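You operate a simulated robot arm through the tools that you are given. There is no shell and no other tool. Be economical: measure what you need, move in short steps, check, and stop when the job is done.

You run a simulated robot arm. Do the job below in one go: nothing can be reset, and whatever is moved stays where it is left.

## Task
Take the sample bottle from the top of the island by the mixer and leave it on top of the white ball of paper. Fetch the small dish marked "12" from the top of the island by the bath and set it in the inside of the green report tray. Fetch the red-band beaker that says "62" from the top of the bench under the window and stand it on the bench before the computer. Put the black hand scanner on the top of the bench under the window away on the top of the warm box. Put the taped dish labelled "427" from the top of the dosing bench on the top of the drying tray and the taped dish marked "147" on the top of the service cupboard. Do these in any order. Set down upright: sample bottle, red-band beaker.

The check looks at the end state, three seconds after you hand in, the way a careful person would. Anything else that was tipped, shoved, dropped, spilled or broken makes it a failure.

## Robot
A 7-joint arm with a two-finger parallel gripper on a trunk, on a base that drives. Base frame: it is fixed to the floor where the robot stands at the start and does not move with it; the origin is under the middle of the robot, x ahead of it, y to its left, z up; the surface under the hand at the start is at about z = 850. Units: mm, degrees, N and s.
With the tool pointing down near the work surface it reaches from about 480 to 920 mm from the robot's upright axis, wherever it stands. Its first joint turns from -115.0 to 115.0 degrees. Places, roughly: ball of paper (6x6x6 cm) [600, -200, 900]; bench before the computer (20x12 cm) [3320, 1780, 840]; black hand scanner (6x6x16 cm) [1500, 2800, 900]; inside of the green report tray (15x15 cm) [4500, -380, 780]; red-band beaker [1500, 2750, 1000]; sample bottle [500, 0, 1000]; small dish [750, 1250, 750]; taped dish [4750, 2750, 750]; top of the drying tray (41x25 cm) [6000, 2040, 860]; top of the service cupboard [6100, -1400, 900]; top of the warm box (26x22 cm) [3140, -880, 1140]. Payload 3.91 kg.
Tool frame: the origin (TCP) lies between the finger pads and is the grasp point; the fingertips stand 30 mm ahead of it; z points along the fingers, y is the line along which they close. The gripper opens to 110 mm. The fingers are 20 mm wide and 10 mm thick; the gripper's body (48 by 112 mm) begins 55 mm behind the TCP.
Orientation is that of the tool frame in the base frame, as a unit quaternion [x, y, z, w]. With the fingers straight down and closing along the base's y, the tool's x points along the base's -x, its y along +y and its z along -z.

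## Interface
- The arm moves only by the tool send_rows. Its argument "moves" is a list of rows, each a list of 7 numbers: the turn, a rotation vector about the base's x, y, z in units of 90 degrees (1.0 is 90 degrees), then the shift along the base's x, y, z in units of 150 mm (1.0 is 150 mm), then the opening, from 0 (shut) to 1 (fully open). In form: [[wx, wy, wz, x, y, z, claw], ...]. A call has 1 to 20 rows; each row is the pose to reach, as a shift and turn from the pose commanded when the call began. A call with a number of a shift or a turn outside -1 to 1 is refused whole. Rows are played at 5 a second. More than 50 mm and 8.6 degrees between two rows, or a gripper value outside its range, and nothing of the call is played. A pose out of reach is approached as far as the arm can. The call stops where the force on the tool passes 40 N (or 10 N more than at its start, if that is more) or the arm is blocked; 0.2 s more then pass. Each finger travels about 153 mm/s and halts on what it meets, pressing with about 39 N; the grip force reading is that of the motor and also rises with nothing between the fingers. The clock runs only during rows and for 0.2 s after the last one: add rows that repeat a pose to give the fingers time. It gives the time, the measured TCP pose, the force on the tool (base axes), the opening and the grip force at its end, in the units of the frame above (readings bear some noise), with the torque about the TCP (base axes, N m) and any sound that the robot's microphone picked up.
- Cameras (640 x 400 px; columns grow to the right, rows downward): "scene" is now at [221.5, 166.2, 1342.8]; the picture's right is [-0.45, -0.89, 0.00], its down [-0.49, 0.25, -0.84] and it looks along [0.75, -0.38, -0.55] (base axes); focal length 296 px, centre (320, 200). "wrist" rides on the gripper at [72, 17, -103] in the tool frame; the picture's right is [-0.23, 0.97, 0.00], its down [-0.76, -0.18, -0.62] and it looks along [-0.61, -0.14, 0.78] (tool axes); focal length 222 px, centre (320, 200). There is no depth. A picture from a camera that has moved, and an enlarged one, comes with that camera's place and axes in the base frame and with its lens.
- grab_frame(camera): a new picture of that camera. The clock stands still meanwhile.
- move_column(by): slides the trunk up (or, below 0, down) by that many mm; the arm and the scene camera ride with it, the base frame stays. It gives what a move gives, with no picture.
- roll_base(legs): drives the robot by 1 to 6 legs, each [ahead, left, turn to the left] in mm, mm and degrees, along the robot's own axes; the way and the turn of a leg run together, so that a leg with both is an arc; at most 1500 mm and 180 degrees a leg. The arm and the cameras ride along, it lands a little off, and it stops where it bumps. It gives what a move gives.
- pan_tilt(pan, tilt): turns the head with the scene camera to pan (to the left, within 80 degrees either way) and tilt (down, from -29 to 69), counted from straight ahead of the robot. It gives what a move gives.
- inspect(camera, box): a new picture of the part [left, top, right, bottom] of that camera's present view, enlarged. The clock stands still meanwhile.
- finish_job(): hands the job in; it is judged then, once.

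Work in short steps. Places have to be worked out from the pictures, the camera data and where the tool is seen: move nearer, look again, correct. Check each grasp and each placing, and mend what went wrong. You have 186 turns and 148 pictures in all, those below and enlarged ones among them. Open the gripper and draw the arm clear of the work before you hand the job in, unless the task says otherwise.

The tools are called after "Emit:" as name(argument=value, ...) on one line, values as JSON. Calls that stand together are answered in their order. send_rows: Moves the arm, as the interface text tells. Its arguments: {"type":"object","properties":{"moves":{"type":"array","items":{"type":"array","items":{"type":"number"}}}},"required":["moves"]} The other tools are called the same way: move_column (by) slides the trunk up or down; roll_base (legs) drives the base; pan_tilt (pan, tilt) turns the head that bears the scene camera; grab_frame (camera) takes a picture; inspect (camera, box) takes an enlarged picture of a part of a camera's view; finish_job () hands the job in.

At the start:

```text
time: 0.0
tool_pos: [553.7, 54.1, 1140.3]
ee_rot: [0.0, 1.0, 0.0, 0.001]
contact_force: [-0.4, 0.2, 0.6]
ft_torque: [-0.04, 0.01, -0.01]
finger_gap: 109.8
finger_force: 0.1
trunk travel left (down, up): [-675.0, 315.0]
robot x, y, heading: [2.8, -1.6, 0.0]
head pan, tilt: [-26.7, 33.3]
```

scene: 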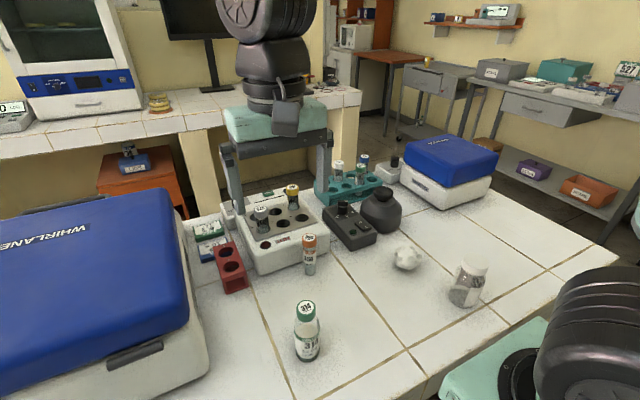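
wrist: 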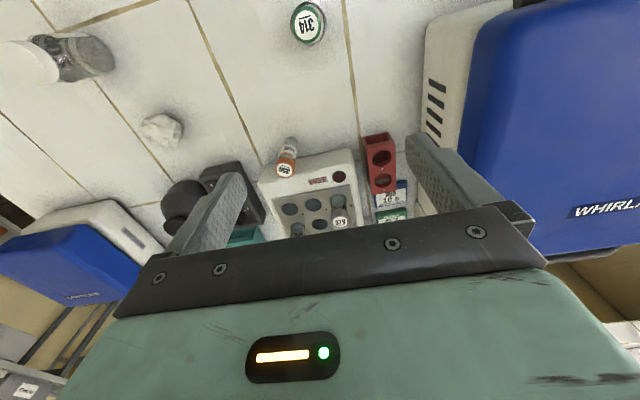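

I see a green-capped bottle at about (477, 62) and the paper ball near (556, -209). I'll enlarge the bottles and the ball to identify them.

Emit:
inspect(camera="scene", box=[190, 150, 350, 380])

Emit:
inspect(camera="scene", box=[360, 210, 520, 310])

```text
1.74 times, centred on (270, 265) of scene
camera zoom: at [221.5, 166.2, 1342.8], right [-0.45, -0.89, 0.0], down [-0.49, 0.25, -0.84], along [0.75, -0.38, -0.55], focal length 515 px, centre (407, 87)
```

zoom: 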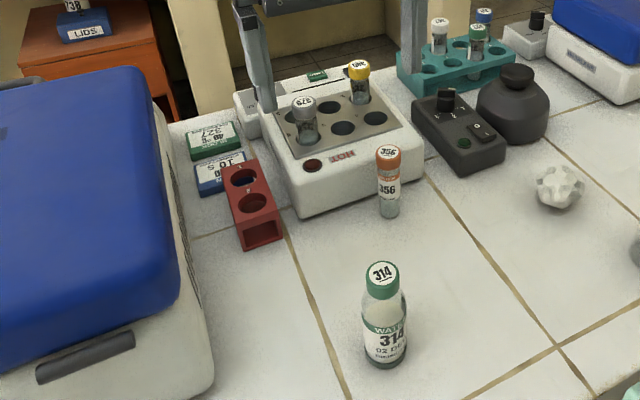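

```text
4.00 times, centred on (440, 260) of scene
camera zoom: at [221.5, 166.2, 1342.8], right [-0.45, -0.89, 0.0], down [-0.49, 0.25, -0.84], along [0.75, -0.38, -0.55], focal length 1185 px, centre (-160, -40)
```

zoom: 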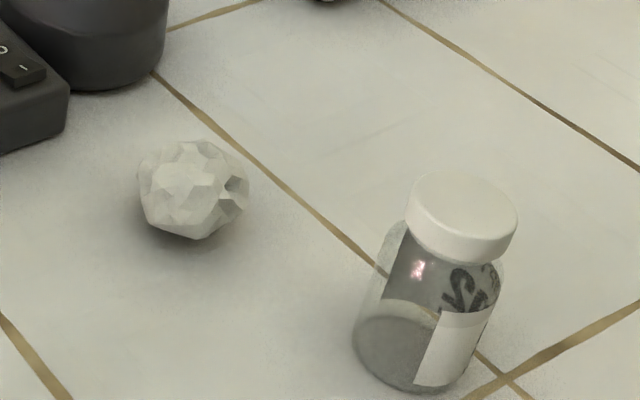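

The green-capped "314" bottle is at about (479, 60), matching the listed spot for the sample bottle. I'll move above it and look again.

Emit:
send_rows(moves=[[0, 0, 0, -0.2, 0.02, -0.15, 1], [0, 0, 0, -0.4, 0.04, -0.3, 1], [0, 0, 0, -0.5, 0.04, -0.5, 1], [0, 0, 0, -0.5, 0.04, -0.5, 1]])

Emit:
grab_frame(camera="scene")

Emit:
grab_frame(camera="wrist")

```text
time: 1.0
tool_pos: [476.5, 61.8, 1066.0]
ee_rot: [-0.001, 1.0, 0.0, 0.001]
contact_force: [1.1, 0.2, 0.1]
ft_torque: [-0.01, -0.01, -0.02]
finger_gap: 109.7
finger_force: 0.0
trunk travel left (down, up): [-675.0, 315.0]
robot x, y, heading: [0.7, -1.3, -0.1]
head pan, tilt: [-26.7, 33.3]
```

```text
143 pictures are left
camera scene: at [221.5, 166.2, 1342.8], right [-0.45, -0.89, 0.0], down [-0.49, 0.25, -0.84], along [0.75, -0.38, -0.55], focal length 296 px, centre (320, 200)
```

scene: 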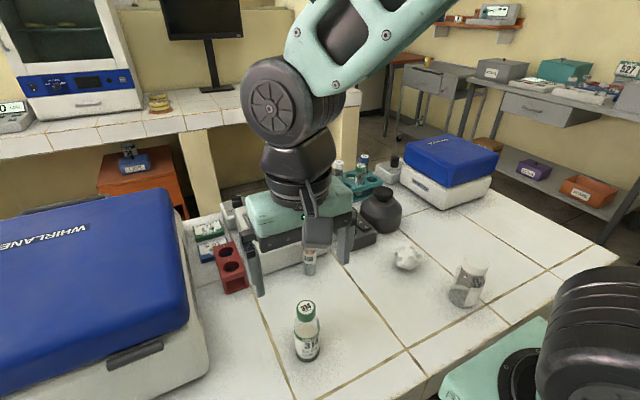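

```text
142 pictures are left
camera wrist: at [403.9, 77.6, 1169.7], right [0.23, 0.97, 0.0], down [0.76, -0.18, 0.62], along [0.61, -0.14, -0.78], focal length 222 px, centre (320, 200)
```

wrist: 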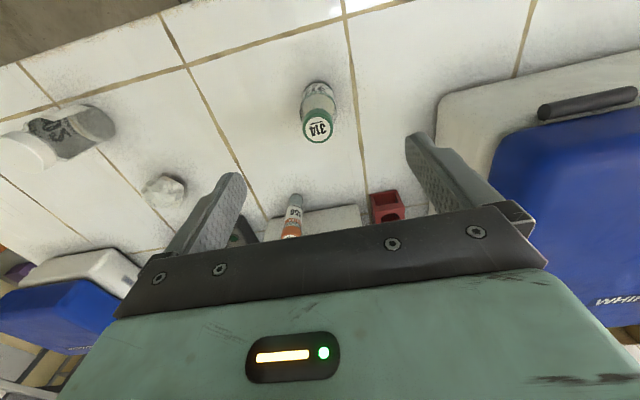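

Bottle axis reads about (477, 59) with its top near z 975. I descend open to TCP z≈940.

Emit:
send_rows(moves=[[0, 0, 0, 0, -0.015, -0.3, 1], [0, 0, 0, 0, -0.015, -0.6, 1], [0, 0, 0, 0, -0.015, -0.84, 1], [0, 0, 0, 0, -0.015, -0.84, 1]])

Emit:
grab_frame(camera="scene")

Emit:
grab_frame(camera="wrist")

```text
time: 2.0
tool_pos: [476.7, 59.7, 940.2]
ee_rot: [0.0, 1.0, 0.0, 0.001]
contact_force: [-0.5, -0.1, -0.4]
ft_torque: [0.02, -0.01, 0.0]
finger_gap: 109.9
finger_force: 0.0
trunk travel left (down, up): [-675.0, 315.0]
robot x, y, heading: [0.9, -0.5, 0.2]
head pan, tilt: [-26.7, 33.3]
```

```text
141 pictures are left
camera scene: at [221.4, 166.1, 1342.9], right [-0.45, -0.89, 0.0], down [-0.49, 0.25, -0.84], along [0.75, -0.38, -0.55], focal length 296 px, centre (320, 200)
```

scene: 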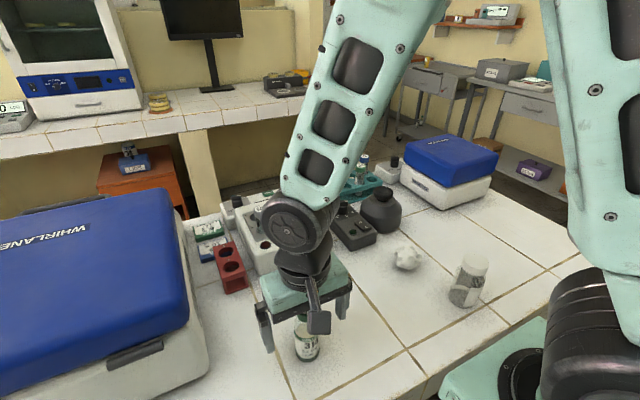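

```text
140 pictures are left
camera wrist: at [403.6, 76.0, 1043.9], right [0.23, 0.97, 0.0], down [0.76, -0.18, 0.62], along [0.61, -0.14, -0.78], focal length 222 px, centre (320, 200)
```

wrist: 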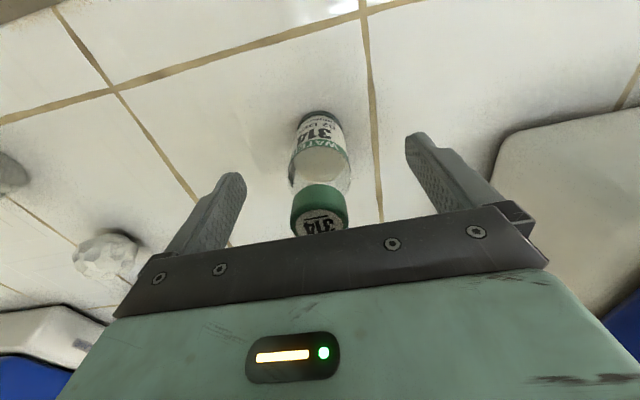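

The cap top seems to be near z 965, so there's room to drop another 14 mm before closing.

Emit:
send_rows(moves=[[0, 0, 0, 0.015, 0, -0.09, 1], [0, 0, 0, 0.015, 0, -0.09, 0.5], [0, 0, 0, 0.015, 0, -0.09, 0.2], [0, 0, 0, 0.015, 0, -0.09, 0.1], [0, 0, 0, 0.015, 0, -0.09, 0.1], [0, 0, 0, 0.015, 0, -0.09, 0.1]])

Emit:
grab_frame(camera="wrist")

```text
time: 3.4
tool_pos: [480.0, 57.9, 926.0]
ee_rot: [0.0, 1.0, 0.0, 0.0]
contact_force: [0.4, 0.4, 0.0]
ft_torque: [-0.01, 0.0, -0.01]
finger_gap: 38.7
finger_force: 38.9
trunk travel left (down, up): [-675.0, 315.0]
robot x, y, heading: [-1.5, 0.4, -0.1]
head pan, tilt: [-26.7, 33.3]
```

```text
139 pictures are left
camera wrist: at [405.9, 75.6, 1030.1], right [0.23, 0.97, 0.0], down [0.76, -0.18, 0.62], along [0.61, -0.14, -0.78], focal length 222 px, centre (320, 200)
```

wrist: 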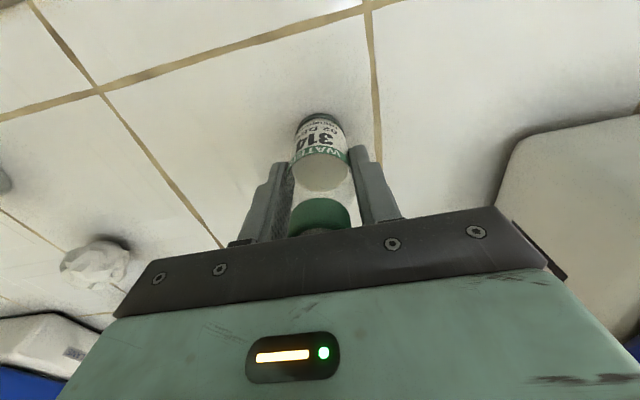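

Grip is firm at 38.7 mm. I lift, then carry the bottle over toward the ball, staying high.

Emit:
send_rows(moves=[[0, 0, 0, 0, 0, 0.2, 0.1], [0, 0, 0, 0, 0, 0.5, 0.1], [0, 0, 0, 0, 0, 0.8, 0.1], [0, 0, 0, 0.1, -0.2, 1, 0.1], [0, 0, 0, 0.2, -0.5, 1, 0.1], [0, 0, 0, 0.3, -0.8, 1, 0.1], [0, 0, 0, 0.3, -0.95, 1, 0.1]])

Emit:
send_rows(moves=[[0, 0, 0, 0.1, -0.2, 0, 0.1], [0, 0, 0, 0.2, -0.5, 0, 0.1], [0, 0, 0, 0.24, -0.7, 0, 0.1], [0, 0, 0, 0.24, -0.9, 0, 0.1], [0, 0, 0, 0.24, -0.9, 0, 0.1]])

Emit:
grab_frame(camera="wrist")

Emit:
grab_frame(camera="scene")

```text
time: 5.0
tool_pos: [525.4, -83.1, 1079.2]
ee_rot: [-0.001, 1.0, 0.001, 0.0]
contact_force: [-0.3, 0.3, -0.9]
ft_torque: [0.01, 0.01, 0.01]
finger_gap: 38.9
finger_force: 38.9
trunk travel left (down, up): [-675.0, 315.0]
robot x, y, heading: [0.8, -1.9, -0.0]
head pan, tilt: [-26.7, 33.3]
```

```text
time: 6.2
tool_pos: [562.7, -219.1, 1076.2]
ee_rot: [0.001, 1.0, -0.001, 0.0]
contact_force: [0.2, -0.2, -0.6]
ft_torque: [0.0, -0.02, 0.02]
finger_gap: 38.5
finger_force: 39.0
trunk travel left (down, up): [-675.0, 315.0]
robot x, y, heading: [-5.0, -1.6, 0.3]
head pan, tilt: [-26.7, 33.3]
```

```text
138 pictures are left
camera wrist: at [488.9, -202.5, 1180.3], right [0.23, 0.97, 0.0], down [0.76, -0.18, 0.62], along [0.61, -0.14, -0.78], focal length 222 px, centre (320, 200)
```

wrist: 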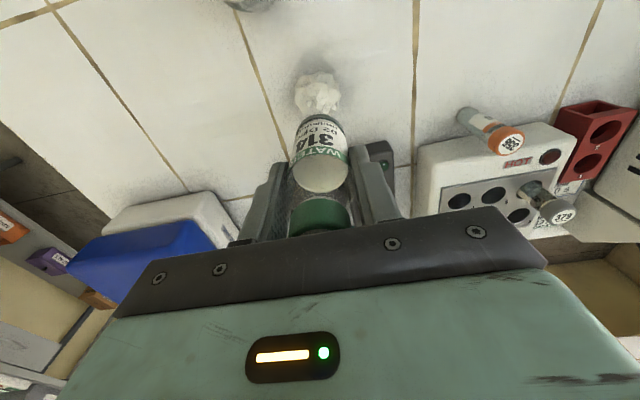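

```text
137 pictures are left
camera scene: at [221.5, 166.2, 1342.8], right [-0.45, -0.89, 0.0], down [-0.49, 0.25, -0.84], along [0.75, -0.38, -0.55], focal length 296 px, centre (320, 200)
```

scene: 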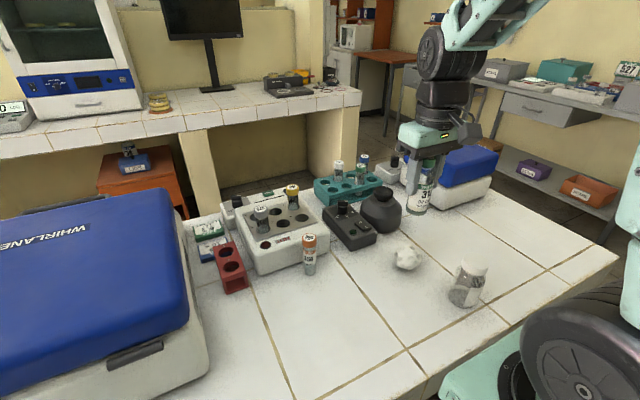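

I zoom in on the ball under the bottle to get its centre and see its top facets.

Emit:
inspect(camera="wrist", box=[270, 55, 370, 165])

Emit:
inspect(camera="scene", box=[370, 130, 450, 290])

```text
3.64 times, centred on (320, 110) of wrist
camera zoom: at [488.9, -202.5, 1180.3], right [0.23, 0.97, 0.0], down [0.76, -0.18, 0.62], along [0.61, -0.14, -0.78], focal length 808 px, centre (320, 527)
```

zoom: 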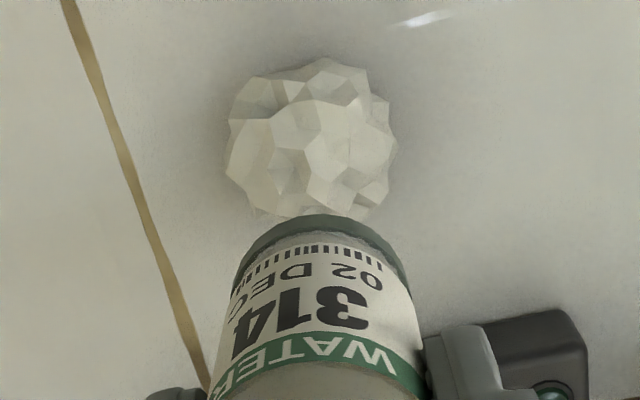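

```text
2.50 times, centred on (410, 210) of scene
camera zoom: at [221.5, 166.2, 1342.8], right [-0.45, -0.89, 0.0], down [-0.49, 0.25, -0.84], along [0.75, -0.38, -0.55], focal length 741 px, centre (95, 175)
```

zoom: 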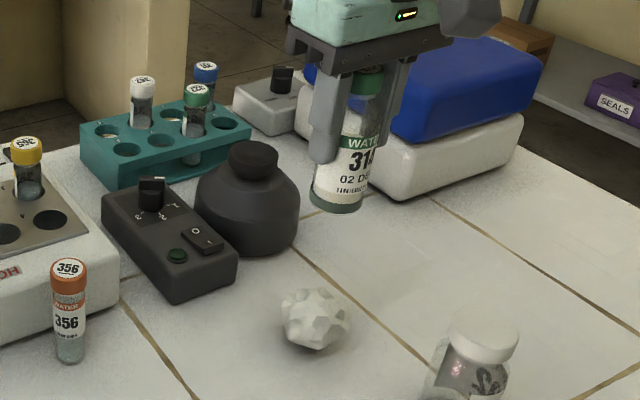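

Ball centre works out at about (559.5, -222), top near z 907; the bottle axis needs about -3 mm in x and y. I'll lower to just above it and look.

Emit:
send_rows(moves=[[0, 0, 0, -0.02, -0.02, -0.2, 0.1], [0, 0, 0, -0.02, -0.02, -0.4, 0.1], [0, 0, 0, -0.02, -0.02, -0.53, 0.1], [0, 0, 0, -0.02, -0.02, -0.53, 0.1]])

Emit:
inspect(camera="wrist", box=[240, 40, 400, 240])

Emit:
inspect(camera="scene", box=[370, 180, 450, 290])

```text
time: 7.2
tool_pos: [560.4, -222.7, 996.5]
ee_rot: [0.0, 1.0, 0.0, 0.0]
contact_force: [0.3, -0.7, -0.1]
ft_torque: [0.02, 0.02, -0.01]
finger_gap: 39.0
finger_force: 39.1
trunk travel left (down, up): [-675.0, 315.0]
robot x, y, heading: [0.2, 1.6, 0.1]
head pan, tilt: [-26.7, 33.3]
```

```text
2.00 times, centred on (320, 140) of wrist
camera zoom: at [486.2, -206.0, 1100.0], right [0.23, 0.97, 0.0], down [0.76, -0.18, 0.62], along [0.61, -0.14, -0.78], focal length 444 px, centre (320, 320)
```

zoom: 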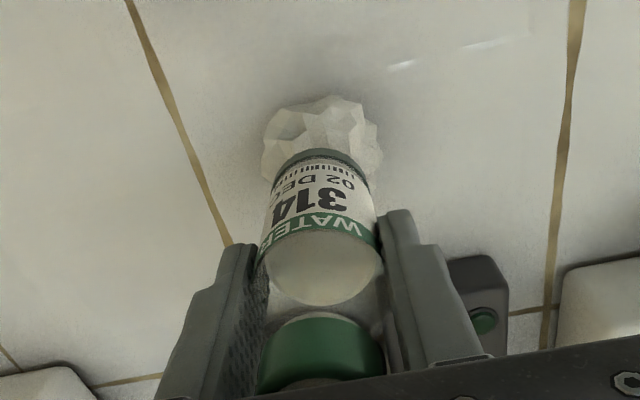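

```text
3.64 times, centred on (410, 235) of scene
camera zoom: at [221.5, 166.1, 1342.8], right [-0.45, -0.89, 0.0], down [-0.49, 0.25, -0.84], along [0.75, -0.38, -0.55], focal length 1078 px, centre (-7, 73)
```

zoom: 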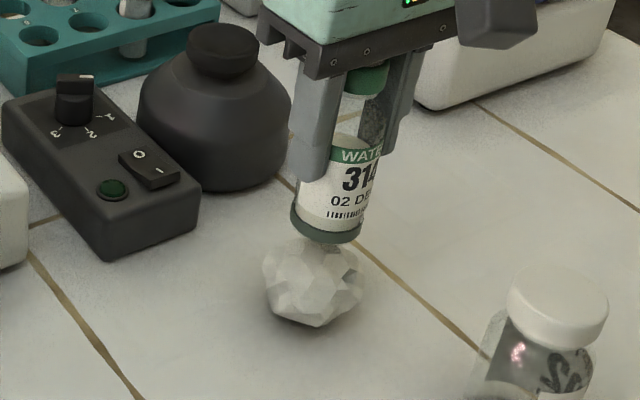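

Both views suggest a further +1 mm in x and +2 mm in y. I then lower in small steps, feeling for contact.

Emit:
send_rows(moves=[[0, 0, 0, 0.007, 0.013, 0, 0.1], [0, 0, 0, 0.007, 0.013, -0.04, 0.1], [0, 0, 0, 0.007, 0.013, -0.07, 0.1], [0, 0, 0, 0.007, 0.013, -0.07, 0.1]])

Emit:
send_rows(moves=[[0, 0, 0, 0, 0, -0.01, 0.1], [0, 0, 0, 0, 0, -0.02, 0.1], [0, 0, 0, 0, 0, -0.02, 0.1]])

```text
time: 8.2
tool_pos: [561.2, -220.0, 986.4]
ee_rot: [0.0, 1.0, 0.0, -0.001]
contact_force: [-0.1, -0.1, -0.5]
ft_torque: [-0.01, -0.03, -0.03]
finger_gap: 38.9
finger_force: 39.0
trunk travel left (down, up): [-675.0, 315.0]
robot x, y, heading: [0.3, 2.2, -0.3]
head pan, tilt: [-26.7, 33.3]
```

```text
time: 9.0
tool_pos: [559.3, -219.9, 983.5]
ee_rot: [0.0, 1.0, 0.0, 0.0]
contact_force: [-0.6, 0.0, -0.7]
ft_torque: [0.03, 0.05, 0.03]
finger_gap: 38.6
finger_force: 38.7
trunk travel left (down, up): [-675.0, 315.0]
robot x, y, heading: [-3.8, -2.1, 0.4]
head pan, tilt: [-26.7, 33.3]
```

No contact yet; I keep lowering in 1.5–3 mm steps.

Emit:
send_rows(moves=[[0, 0, 0, 0, 0, -0.01, 0.1], [0, 0, 0, 0, 0, -0.02, 0.1], [0, 0, 0, 0, 0, -0.02, 0.1]])

Emit:
send_rows(moves=[[0, 0, 0, 0, 0, -0.01, 0.1], [0, 0, 0, 0, 0, -0.02, 0.1], [0, 0, 0, 0, 0, -0.02, 0.1]])

Emit:
inspect(camera="scene", box=[370, 180, 450, 290])

```text
time: 9.8
tool_pos: [559.3, -220.2, 982.0]
ee_rot: [0.0, 1.0, 0.0, 0.001]
contact_force: [0.1, 0.4, 7.4]
ft_torque: [0.02, 0.01, -0.01]
finger_gap: 39.0
finger_force: 39.0
trunk travel left (down, up): [-675.0, 315.0]
robot x, y, heading: [-3.4, 0.8, 0.2]
head pan, tilt: [-26.7, 33.3]
```

```text
time: 10.6
tool_pos: [558.7, -220.5, 978.0]
ee_rot: [0.0, 1.0, 0.0, 0.001]
contact_force: [0.7, -1.7, 16.0]
ft_torque: [-0.2, -0.04, -0.01]
finger_gap: 39.1
finger_force: 39.1
trunk travel left (down, up): [-675.0, 315.0]
robot x, y, heading: [-1.1, -1.6, 0.0]
head pan, tilt: [-26.7, 33.3]
```

```text
3.64 times, centred on (410, 235) of scene
camera zoom: at [221.0, 166.3, 1342.9], right [-0.45, -0.89, 0.0], down [-0.49, 0.25, -0.84], along [0.75, -0.38, -0.55], focal length 1078 px, centre (-7, 73)
```

zoom: 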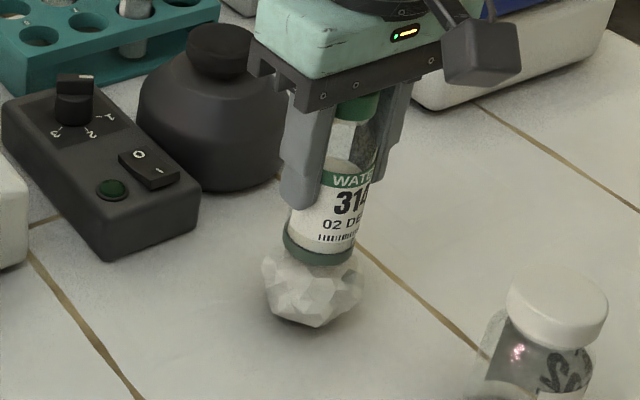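

Contact began near TCP z 982 and is now 16 N, with the bottle centred over the ball. I ease up 2.5 mm, then open just slightly and check.

Emit:
send_rows(moves=[[0, 0, 0, 0, 0, 0.015, 0.1], [0, 0, 0, 0, 0, 0.015, 0.1]])

Emit:
send_rows(moves=[[0, 0, 0, 0, 0, 0, 0.38], [0, 0, 0, 0, 0, 0, 0.4], [0, 0, 0, 0, 0, 0, 0.4], [0, 0, 0, 0, 0, 0, 0.4]])

Emit:
inspect(camera="scene", box=[370, 180, 450, 290])

Emit:
inspect(camera="wrist", box=[240, 40, 400, 240])

```text
time: 11.2
tool_pos: [558.4, -220.2, 978.9]
ee_rot: [0.0, 1.0, -0.001, -0.001]
contact_force: [-1.2, 0.5, -0.8]
ft_torque: [0.04, -0.01, -0.02]
finger_gap: 38.9
finger_force: 38.9
trunk travel left (down, up): [-675.0, 315.0]
robot x, y, heading: [1.0, -2.5, -0.2]
head pan, tilt: [-26.7, 33.3]
```

```text
time: 12.2
tool_pos: [559.6, -219.2, 979.7]
ee_rot: [0.0, 1.0, 0.001, 0.0]
contact_force: [0.2, 0.7, 0.3]
ft_torque: [0.02, 0.03, 0.01]
finger_gap: 44.0
finger_force: 0.0
trunk travel left (down, up): [-675.0, 315.0]
robot x, y, heading: [1.1, 0.5, 0.1]
head pan, tilt: [-26.7, 33.3]
```

```text
3.64 times, centred on (410, 235) of scene
camera zoom: at [221.5, 166.2, 1342.8], right [-0.45, -0.89, 0.0], down [-0.49, 0.25, -0.84], along [0.75, -0.38, -0.55], focal length 1078 px, centre (-7, 73)
```

zoom: 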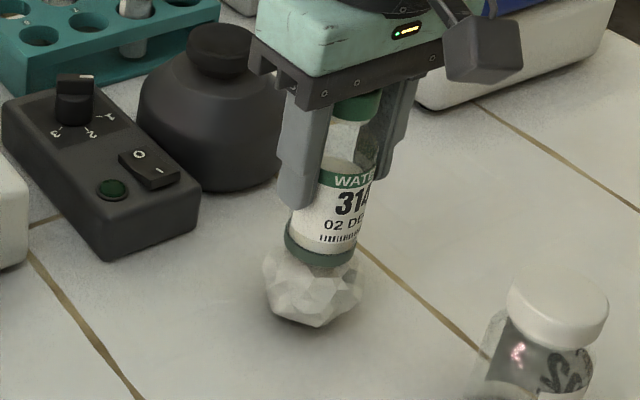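

```text
2.00 times, centred on (320, 140) of wrist
camera zoom: at [485.6, -203.4, 1082.9], right [0.23, 0.97, 0.0], down [0.76, -0.18, 0.62], along [0.61, -0.14, -0.78], focal length 444 px, centre (320, 320)
```

zoom: 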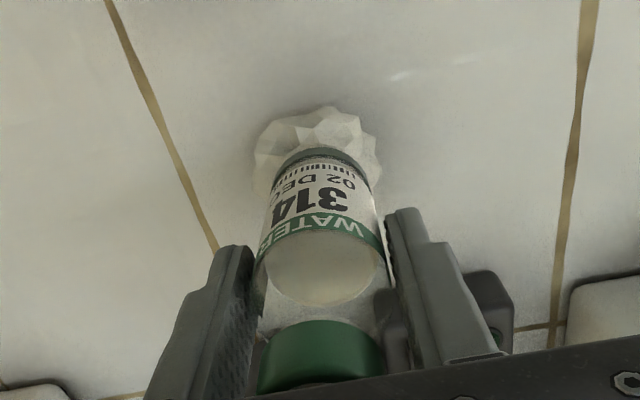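

The bottle is holding upright on the ball. I open further and check before retreating.

Emit:
send_rows(moves=[[0, 0, 0, 0, 0, 0, 0.6], [0, 0, 0, 0, 0, 0, 0.8], [0, 0, 0, 0, 0, 0, 0.8], [0, 0, 0, 0, 0, 0, 0.8]])

Emit:
inspect(camera="wrist", box=[240, 40, 400, 240])

```text
time: 13.2
tool_pos: [559.8, -220.6, 979.9]
ee_rot: [0.0, 1.0, 0.0, 0.0]
contact_force: [-0.3, 0.8, -0.1]
ft_torque: [-0.03, 0.01, -0.02]
finger_gap: 88.0
finger_force: 0.1
trunk travel left (down, up): [-675.0, 315.0]
robot x, y, heading: [3.8, -0.4, 0.2]
head pan, tilt: [-26.7, 33.3]
```

```text
2.00 times, centred on (320, 140) of wrist
camera zoom: at [485.6, -203.4, 1082.9], right [0.23, 0.97, 0.0], down [0.76, -0.18, 0.62], along [0.61, -0.14, -0.78], focal length 444 px, centre (320, 320)
```

zoom: 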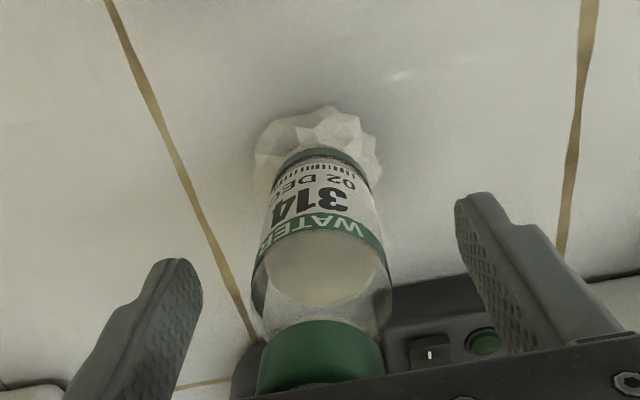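

The bottle stands free and steady. I raise the hand straight up and check from the scene camera.

Emit:
send_rows(moves=[[0, 0, 0, 0, 0, 0.15, 0.8], [0, 0, 0, 0, 0, 0.4, 0.8], [0, 0, 0, 0, 0, 0.7, 0.8], [0, 0, 0, 0, 0, 1, 0.8]])

Emit:
inspect(camera="scene", box=[360, 150, 460, 290])

Emit:
pan_tilt(pan=60, tilt=20)

Emit:
grab_frame(camera="scene")

```text
time: 14.2
tool_pos: [560.4, -221.7, 1131.4]
ee_rot: [0.0, 1.0, 0.0, -0.001]
contact_force: [-0.1, 0.4, -0.3]
ft_torque: [0.02, -0.01, 0.0]
finger_gap: 88.0
finger_force: 0.0
trunk travel left (down, up): [-675.0, 315.0]
robot x, y, heading: [3.7, -0.6, -0.1]
head pan, tilt: [-26.7, 33.3]
```

```text
2.86 times, centred on (410, 220) of scene
camera zoom: at [221.8, 166.1, 1342.7], right [-0.45, -0.89, 0.0], down [-0.49, 0.25, -0.84], along [0.75, -0.38, -0.55], focal length 847 px, centre (63, 143)
```

zoom: 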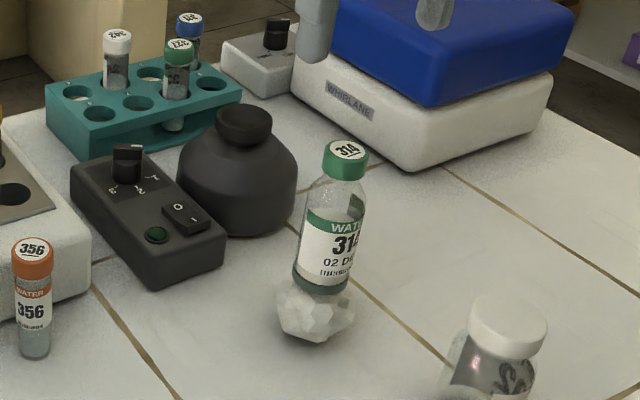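

```text
time: 15.8
tool_pos: [559.4, -222.1, 1132.0]
ee_rot: [0.0, 1.0, 0.0, 0.0]
contact_force: [0.6, 0.4, 0.3]
ft_torque: [-0.06, 0.01, -0.02]
finger_gap: 87.8
finger_force: 0.2
trunk travel left (down, up): [-675.0, 315.0]
robot x, y, heading: [-2.0, -2.2, 0.1]
head pan, tilt: [60.0, 20.0]
```

```text
127 pictures are left
camera scene: at [188.7, 286.8, 1364.1], right [0.87, -0.5, 0.0], down [-0.17, -0.3, -0.94], along [0.47, 0.81, -0.34], focal length 296 px, centre (320, 200)
```

scene: 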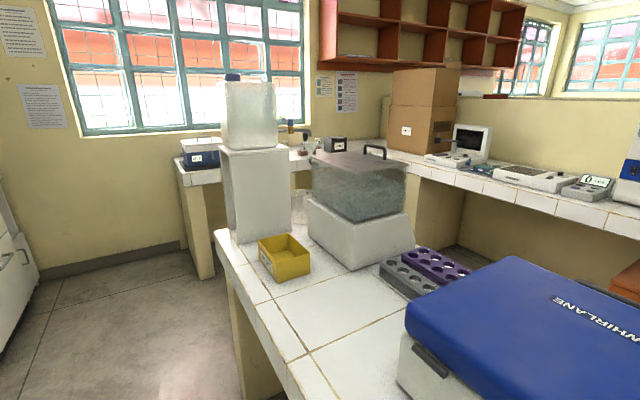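

The bottle is standing on the ball. Next is dish "12" by the bath to the left, so I raise the trunk, back off from the island and drive left, looking at the floor first.

Emit:
move_column(by=150)

Emit:
roll_base(legs=[[-200, 0, 0]])

Emit:
pan_tilt(pan=80, tilt=35)

Emit:
grab_frame(camera="scene")

```text
time: 17.6
tool_pos: [560.2, -221.3, 1281.1]
ee_rot: [-0.001, 1.0, 0.0, 0.0]
contact_force: [-0.8, -0.4, 0.3]
ft_torque: [-0.01, -0.02, -0.03]
finger_gap: 88.0
finger_force: 0.1
trunk travel left (down, up): [-825.0, 165.0]
robot x, y, heading: [-0.6, 1.0, 0.1]
head pan, tilt: [60.0, 20.0]
```

```text
time: 19.2
tool_pos: [358.9, -220.4, 1282.3]
ee_rot: [-0.001, 1.0, -0.001, 0.0]
contact_force: [-0.5, 0.0, 0.0]
ft_torque: [0.0, 0.01, -0.04]
finger_gap: 88.1
finger_force: 0.1
trunk travel left (down, up): [-825.0, 165.0]
robot x, y, heading: [-199.5, -0.9, 0.1]
head pan, tilt: [60.0, 20.0]
```

```text
time: 20.0
tool_pos: [359.6, -221.9, 1282.2]
ee_rot: [-0.001, 1.0, 0.0, 0.0]
contact_force: [0.6, -0.2, -0.5]
ft_torque: [-0.01, 0.02, 0.02]
finger_gap: 88.2
finger_force: 0.1
trunk travel left (down, up): [-825.0, 165.0]
robot x, y, heading: [-201.2, -3.4, 0.1]
head pan, tilt: [80.0, 35.0]
```

```text
126 pictures are left
camera scene: at [-43.9, 293.0, 1490.4], right [0.98, -0.17, 0.0], down [-0.1, -0.56, -0.82], along [0.14, 0.81, -0.57], focal length 296 px, centre (320, 200)
```

scene: 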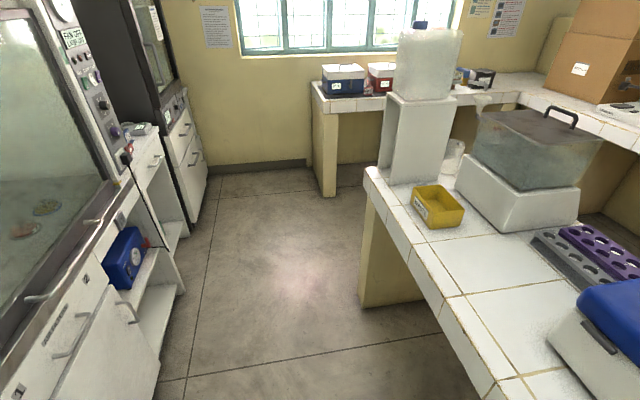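

The aisle is clear. I drive left 900 mm and look at the bath area from there.

Emit:
roll_base(legs=[[0, 900, 0]])

Emit:
pan_tilt(pan=15, tilt=35)

Emit:
grab_frame(camera="scene")

```text
time: 24.7
tool_pos: [360.4, 663.0, 1281.5]
ee_rot: [0.004, 1.0, 0.0, 0.0]
contact_force: [0.5, 0.0, -0.2]
ft_torque: [0.0, 0.0, -0.02]
finger_gap: 87.8
finger_force: 0.1
trunk travel left (down, up): [-825.0, 165.0]
robot x, y, heading: [-197.4, 888.8, -0.5]
head pan, tilt: [80.0, 35.0]
```

```text
time: 26.1
tool_pos: [360.5, 663.3, 1281.1]
ee_rot: [0.005, 1.0, 0.0, 0.0]
contact_force: [-0.3, 0.0, 0.5]
ft_torque: [-0.03, -0.04, 0.0]
finger_gap: 87.8
finger_force: 0.0
trunk travel left (down, up): [-825.0, 165.0]
robot x, y, heading: [-198.4, 891.5, -0.6]
head pan, tilt: [15.0, 35.0]
```

```text
125 pictures are left
camera scene: at [32.6, 1117.2, 1490.3], right [0.25, -0.97, 0.0], down [-0.56, -0.14, -0.82], along [0.79, 0.2, -0.57], focal length 296 px, centre (320, 200)
```

scene: 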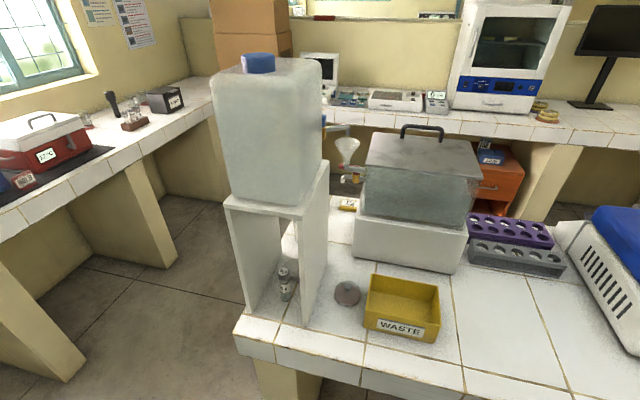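

I see small objects near (348, 293) and (350, 203); enlarging them.

Emit:
inspect(camera="scene", box=[260, 180, 400, 320])

```text
2.86 times, centred on (330, 250) of scene
camera zoom: at [32.6, 1117.2, 1490.3], right [0.25, -0.97, 0.0], down [-0.56, -0.14, -0.82], along [0.79, 0.2, -0.57], focal length 847 px, centre (291, 57)
```

zoom: 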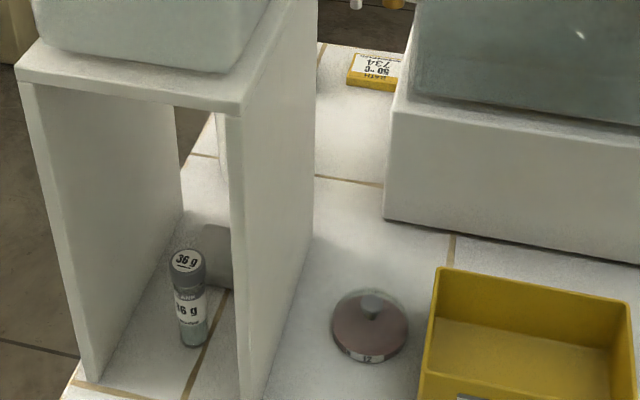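

The lidded dish marked "12" is at about (515, 1167), between the stand and the yellow waste box. I'll turn the gripper 90° to close along x and approach.

Emit:
send_rows(moves=[[0, 0, 0.09, 0.03, 0.1, 0, 0.8], [0, 0, 0.18, 0.06, 0.2, 0, 0.8], [0, 0, 0.27, 0.1, 0.3, 0, 0.8], [0, 0, 0.36, 0.15, 0.4, 0, 0.8], [0, 0, 0.45, 0.2, 0.5, 0, 0.8], [0, 0, 0.54, 0.25, 0.6, 0, 0.9], [0, 0, 0.63, 0.3, 0.7, 0, 1], [0, 0, 0.72, 0.35, 0.8, 0, 1], [0, 0, 0.81, 0.4, 0.9, 0, 1], [0, 0, 0.9, 0.45, 1, 0, 1], [0, 0, 0.97, 0.5, 1, 0, 1], [0, 0, 1, 0.5, 1, 0, 1]])

Emit:
send_rows(moves=[[0, 0, 0, 0.1, 0.25, -0.1, 1], [0, 0, 0, 0.2, 0.5, -0.2, 1], [0, 0, 0, 0.3, 0.75, -0.4, 1], [0, 0, 0, 0.4, 1, -0.6, 1], [0, 0, 0, 0.5, 1, -0.8, 1], [0, 0, 0, 0.5, 1, -0.8, 1]])

Emit:
grab_frame(camera="wrist")

Emit:
grab_frame(camera="scene")

```text
time: 28.6
tool_pos: [437.2, 813.4, 1282.2]
ee_rot: [-0.705, 0.71, 0.0, 0.0]
contact_force: [0.2, 0.8, -0.6]
ft_torque: [0.02, 0.03, -0.02]
finger_gap: 110.0
finger_force: 0.1
trunk travel left (down, up): [-825.0, 165.0]
robot x, y, heading: [-198.1, 889.7, -0.4]
head pan, tilt: [15.0, 35.0]
```

```text
refused: row 3 steps farther than a row can; nothing moved
```

```text
123 pictures are left
camera wrist: at [417.2, 740.6, 1385.5], right [-0.97, 0.23, 0.0], down [0.18, 0.76, 0.62], along [0.15, 0.61, -0.78], focal length 222 px, centre (320, 200)
```

wrist: 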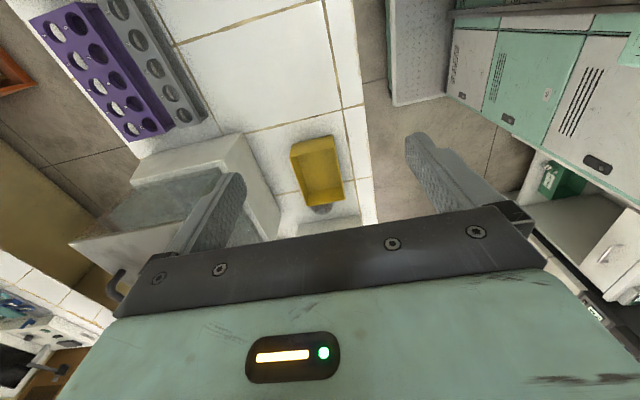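

```text
122 pictures are left
camera scene: at [32.6, 1117.1, 1490.3], right [0.25, -0.97, 0.0], down [-0.56, -0.14, -0.82], along [0.79, 0.2, -0.57], focal length 296 px, centre (320, 200)
```

scene: 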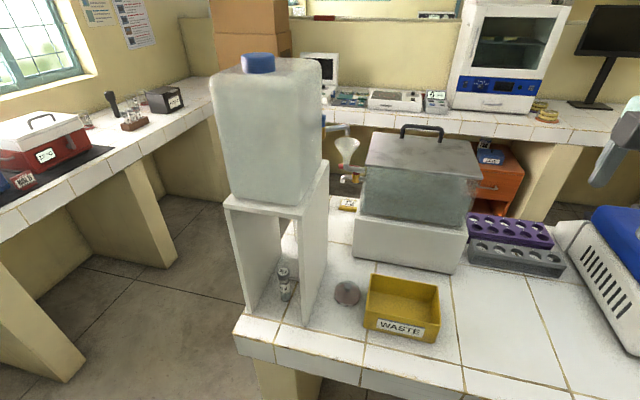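

Rotation done. I continue with smaller steps toward a point above the dish.

Emit:
send_rows(moves=[[0, 0, 0, 0.1, 0.2, -0.1, 1], [0, 0, 0, 0.2, 0.4, -0.3, 1], [0, 0, 0, 0.3, 0.6, -0.45, 1], [0, 0, 0, 0.4, 0.8, -0.6, 1], [0, 0, 0, 0.5, 1, -0.75, 1], [0, 0, 0, 0.5, 1, -0.75, 1]])

Emit:
send_rows(moves=[[0, 0, 0, 0, 0.25, -0.1, 1], [0, 0, 0, 0, 0.5, -0.2, 1], [0, 0, 0, 0, 0.75, -0.3, 1], [0, 0, 0, 0, 0.9, -0.4, 1], [0, 0, 0, 0, 0.9, -0.6, 1], [0, 0, 0, 0, 0.9, -0.6, 1]])

Emit:
grab_frame(camera="wrist")

Emit:
grab_frame(camera="scene")

```text
time: 30.1
tool_pos: [512.7, 962.0, 1169.4]
ee_rot: [-0.703, 0.711, -0.001, 0.0]
contact_force: [0.7, 0.9, 0.5]
ft_torque: [-0.02, 0.0, 0.02]
finger_gap: 109.9
finger_force: 0.0
trunk travel left (down, up): [-825.0, 165.0]
robot x, y, heading: [-198.0, 890.3, -0.6]
head pan, tilt: [15.0, 35.0]
```

```text
time: 31.4
tool_pos: [510.1, 1097.1, 1080.3]
ee_rot: [-0.703, 0.711, 0.001, 0.0]
contact_force: [-0.4, 0.2, 0.1]
ft_torque: [0.0, 0.01, -0.03]
finger_gap: 110.4
finger_force: 0.0
trunk travel left (down, up): [-825.0, 165.0]
robot x, y, heading: [-196.8, 887.1, -1.0]
head pan, tilt: [15.0, 35.0]
```

```text
121 pictures are left
camera wrist: at [492.1, 1025.4, 1183.6], right [-0.97, 0.24, 0.0], down [0.18, 0.76, 0.62], along [0.15, 0.61, -0.78], focal length 222 px, centre (320, 200)
```

wrist: 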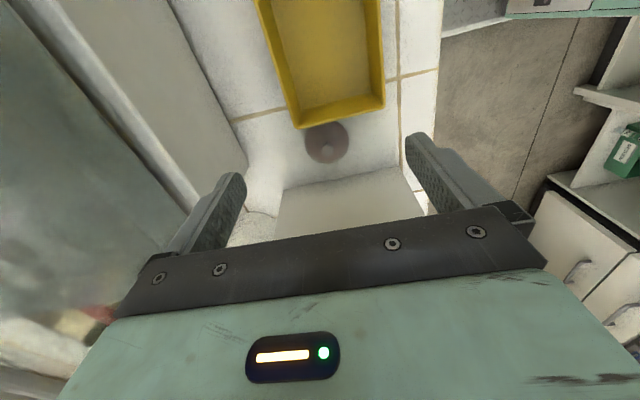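

```text
120 pictures are left
camera scene: at [32.6, 1117.2, 1490.3], right [0.25, -0.97, 0.0], down [-0.56, -0.14, -0.82], along [0.79, 0.2, -0.57], focal length 296 px, centre (320, 200)
```

scene: 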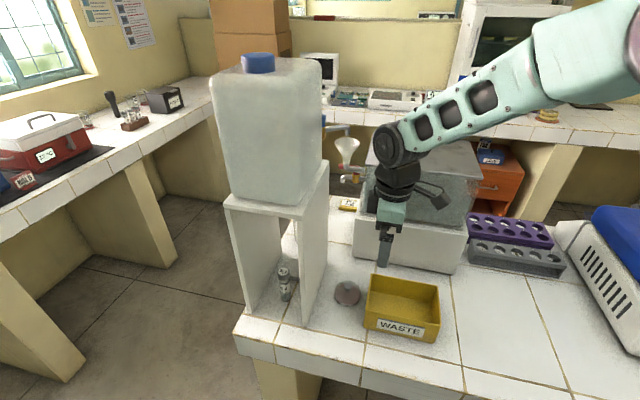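

Dish centre confirmed at about (516, 1167), roughly 65 mm wide. I align over it and lower partway.

Emit:
send_rows(moves=[[0, 0, 0, 0.02, 0.24, -0.15, 1], [0, 0, 0, 0.035, 0.467, -0.3, 1], [0, 0, 0, 0.035, 0.467, -0.6, 1], [0, 0, 0, 0.035, 0.467, -0.85, 1], [0, 0, 0, 0.035, 0.467, -0.85, 1]])

Emit:
grab_frame(camera="wrist")

Emit:
inspect(camera="scene", box=[260, 180, 460, 340])

```text
time: 32.6
tool_pos: [514.2, 1170.0, 951.9]
ee_rot: [-0.703, 0.711, 0.0, 0.001]
contact_force: [-0.5, -0.1, 0.1]
ft_torque: [0.0, -0.01, -0.03]
finger_gap: 109.8
finger_force: 0.0
trunk travel left (down, up): [-825.0, 165.0]
robot x, y, heading: [-195.6, 890.2, -0.3]
head pan, tilt: [15.0, 35.0]
```

```text
119 pictures are left
camera wrist: at [496.8, 1097.3, 1054.6], right [-0.97, 0.24, 0.0], down [0.19, 0.76, 0.62], along [0.15, 0.61, -0.78], focal length 222 px, centre (320, 200)
```

wrist: 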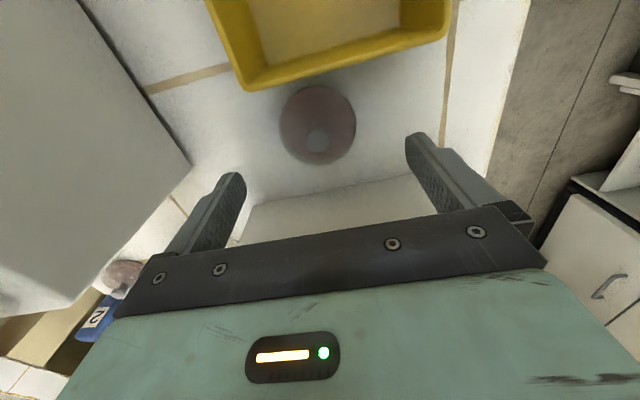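

```text
2.50 times, centred on (360, 260) of scene
camera zoom: at [32.6, 1117.2, 1490.3], right [0.25, -0.97, 0.0], down [-0.56, -0.14, -0.82], along [0.79, 0.2, -0.57], focal length 741 px, centre (220, 50)
```

zoom: 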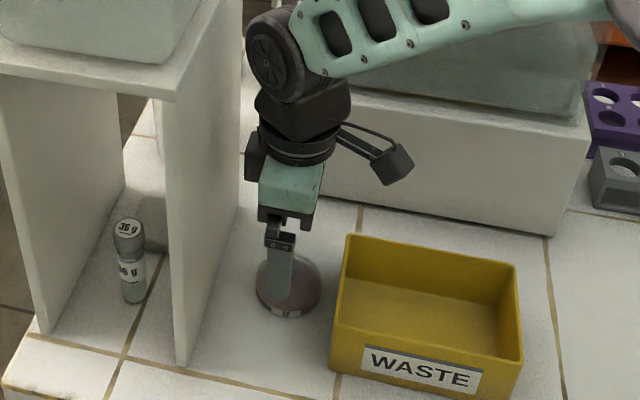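

Centre confirmed at (515, 1166). I lower to fingertips about 4 mm above the bench and close.

Emit:
send_rows(moves=[[0, 0, 0, 0.005, -0.02, -0.25, 1], [0, 0, 0, 0.005, -0.02, -0.4, 1], [0, 0, 0, 0.005, -0.02, -0.45, 1], [0, 0, 0, 0.005, -0.02, -0.45, 0.8], [0, 0, 0, 0.005, -0.02, -0.45, 0.6], [0, 0, 0, 0.005, -0.02, -0.45, 0.4], [0, 0, 0, 0.005, -0.02, -0.45, 0.4], [0, 0, 0, 0.005, -0.02, -0.45, 0.4]])

Emit:
grab_frame(camera="wrist")

```text
time: 34.5
tool_pos: [515.5, 1165.6, 885.5]
ee_rot: [-0.703, 0.711, 0.0, 0.0]
contact_force: [0.2, -0.4, -0.5]
ft_torque: [0.0, -0.01, 0.01]
finger_gap: 66.4
finger_force: 39.3
trunk travel left (down, up): [-825.0, 165.0]
robot x, y, heading: [-196.6, 891.9, -0.3]
head pan, tilt: [15.0, 35.0]
```

```text
117 pictures are left
camera wrist: at [497.3, 1092.9, 988.7], right [-0.97, 0.24, 0.0], down [0.19, 0.76, 0.62], along [0.15, 0.61, -0.78], focal length 222 px, centre (320, 200)
```

wrist: 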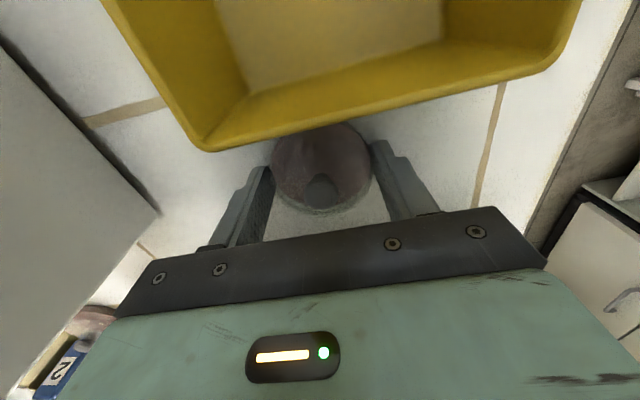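

Gripped at 66.4 mm. I lift and check that the whole dish comes up and that the mark reads "12".

Emit:
send_rows(moves=[[0, 0, 0, 0, 0, 0.1, 0.4], [0, 0, 0, 0, 0, 0.3, 0.4], [0, 0, 0, 0, 0, 0.6, 0.4], [0, 0, 0, 0, 0, 0.9, 0.4], [0, 0, 0, 0, 0, 0.9, 0.4]])

Emit:
inspect(camera="scene", box=[300, 180, 440, 320])

Emit:
grab_frame(camera="wrist")

```text
time: 35.6
tool_pos: [518.4, 1166.0, 1017.9]
ee_rot: [-0.703, 0.711, 0.001, 0.0]
contact_force: [0.6, -0.2, -1.5]
ft_torque: [-0.02, 0.0, -0.01]
finger_gap: 66.3
finger_force: 38.9
trunk travel left (down, up): [-825.0, 165.0]
robot x, y, heading: [-199.9, 891.4, -0.6]
head pan, tilt: [15.0, 35.0]
```

```text
2.86 times, centred on (370, 250) of scene
camera zoom: at [32.7, 1117.2, 1490.3], right [0.25, -0.97, 0.0], down [-0.56, -0.14, -0.82], along [0.79, 0.2, -0.57], focal length 847 px, centre (177, 57)
```

zoom: 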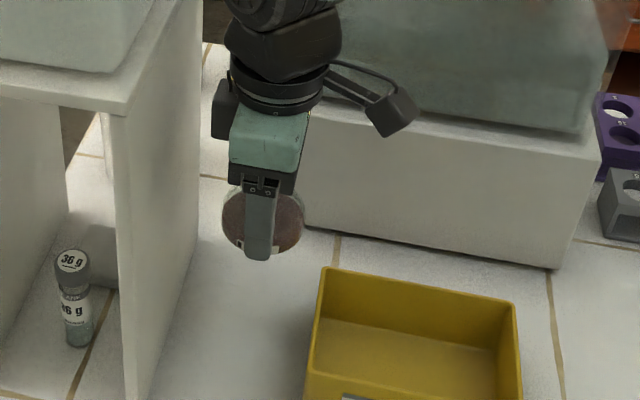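

```text
115 pictures are left
camera wrist: at [500.1, 1094.3, 1122.5], right [-0.97, 0.24, 0.0], down [0.19, 0.76, 0.62], along [0.15, 0.61, -0.78], focal length 222 px, centre (320, 200)
```

wrist: 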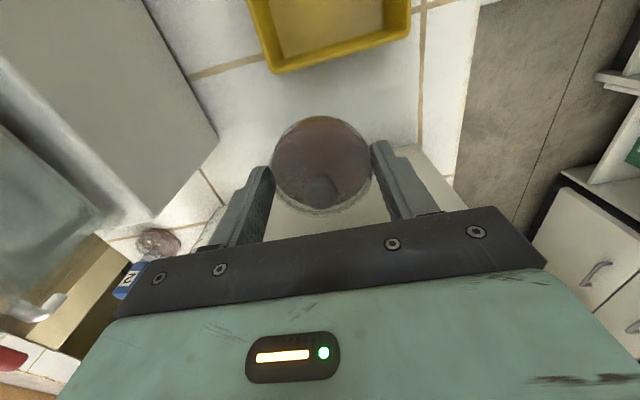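

The wrist view shows another dish behind the bath near (850, 1320), which fits the listed location better. I'll read this dish's label closely before deciding.

Emit:
inspect(camera="scene", box=[370, 240, 415, 275])

Emit:
inspect(camera="wrist", box=[100, 220, 190, 300])

```text
11.43 times, centred on (392, 258) of scene
camera zoom: at [32.7, 1117.2, 1490.3], right [0.25, -0.97, 0.0], down [-0.56, -0.14, -0.82], along [0.79, 0.2, -0.57], focal length 3387 px, centre (-509, -457)
```

zoom: 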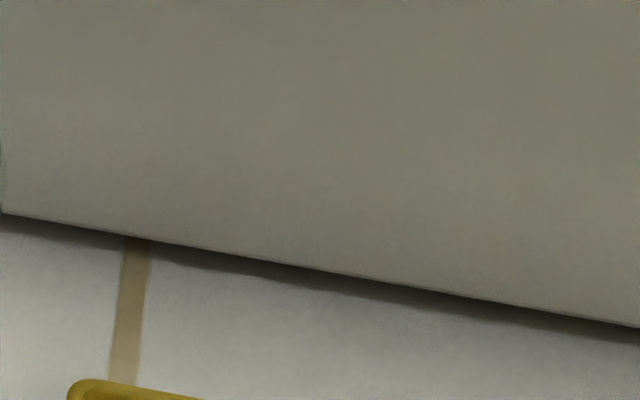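

```text
5.00 times, centred on (145, 260) of wrist
camera zoom: at [500.1, 1094.3, 1122.5], right [-0.97, 0.24, 0.0], down [0.19, 0.76, 0.62], along [0.15, 0.61, -0.78], focal length 1111 px, centre (1195, -100)
```

zoom: 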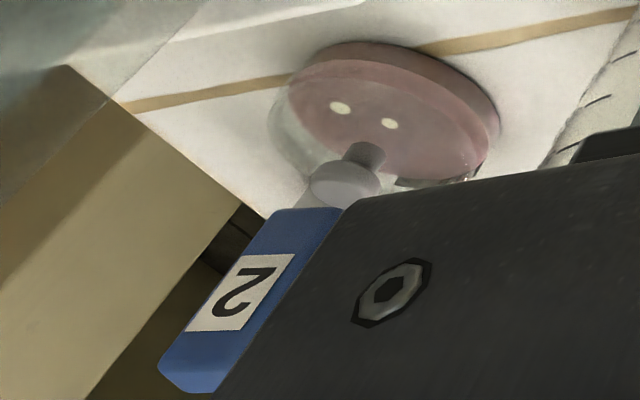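

I set this dish back exactly where it was, release, and raise clear so I can read its label.

Emit:
send_rows(moves=[[0, 0, 0, 0, 0, -0.3, 0.4], [0, 0, 0, 0, 0, -0.6, 0.4], [0, 0, 0, 0, 0, -0.8, 0.4], [0, 0, 0, 0, 0, -0.88, 0.4], [0, 0, 0, 0, 0, -0.9, 0.4], [0, 0, 0, 0, 0, -0.9, 0.7], [0, 0, 0, 0, 0, -0.9, 1], [0, 0, 0, 0, 0, -0.9, 1]])

Emit:
send_rows(moves=[[0, 0, 0, 0, 0, 0.3, 1], [0, 0, 0, 0, 0, 0.6, 1], [0, 0, 0, 0, 0, 0.9, 1], [0, 0, 0, 0, -0.2, 1, 1], [0, 0, 0, 0, -0.5, 1, 1], [0, 0, 0, 0, -0.8, 1, 1]])

Emit:
inspect(camera="scene", box=[325, 275, 370, 310])

```text
time: 37.5
tool_pos: [517.8, 1165.4, 884.2]
ee_rot: [-0.704, 0.711, 0.0, 0.0]
contact_force: [0.2, -0.1, 0.2]
ft_torque: [-0.01, -0.01, -0.02]
finger_gap: 109.8
finger_force: 0.0
trunk travel left (down, up): [-825.0, 165.0]
robot x, y, heading: [-195.2, 887.6, -0.6]
head pan, tilt: [15.0, 35.0]
```

```text
time: 38.9
tool_pos: [516.3, 1046.0, 1036.7]
ee_rot: [-0.704, 0.71, 0.001, -0.001]
contact_force: [-0.4, 0.6, -0.1]
ft_torque: [-0.02, -0.02, 0.03]
finger_gap: 110.2
finger_force: 0.0
trunk travel left (down, up): [-825.0, 165.0]
robot x, y, heading: [-195.8, 893.2, -0.5]
head pan, tilt: [15.0, 35.0]
```

```text
11.43 times, centred on (348, 292) of scene
camera zoom: at [32.5, 1117.9, 1490.2], right [0.25, -0.97, 0.0], down [-0.56, -0.14, -0.82], along [0.79, 0.2, -0.57], focal length 3387 px, centre (6, -857)
```

zoom: 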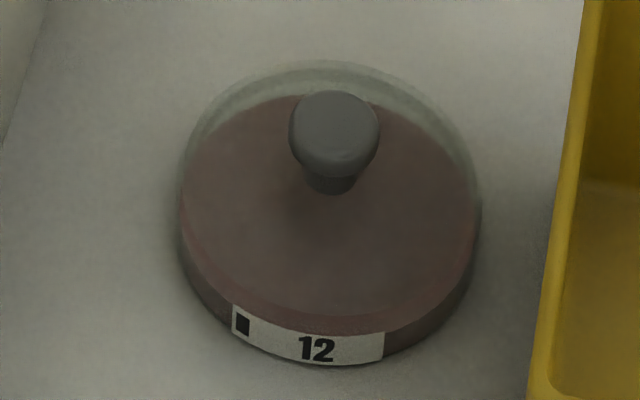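

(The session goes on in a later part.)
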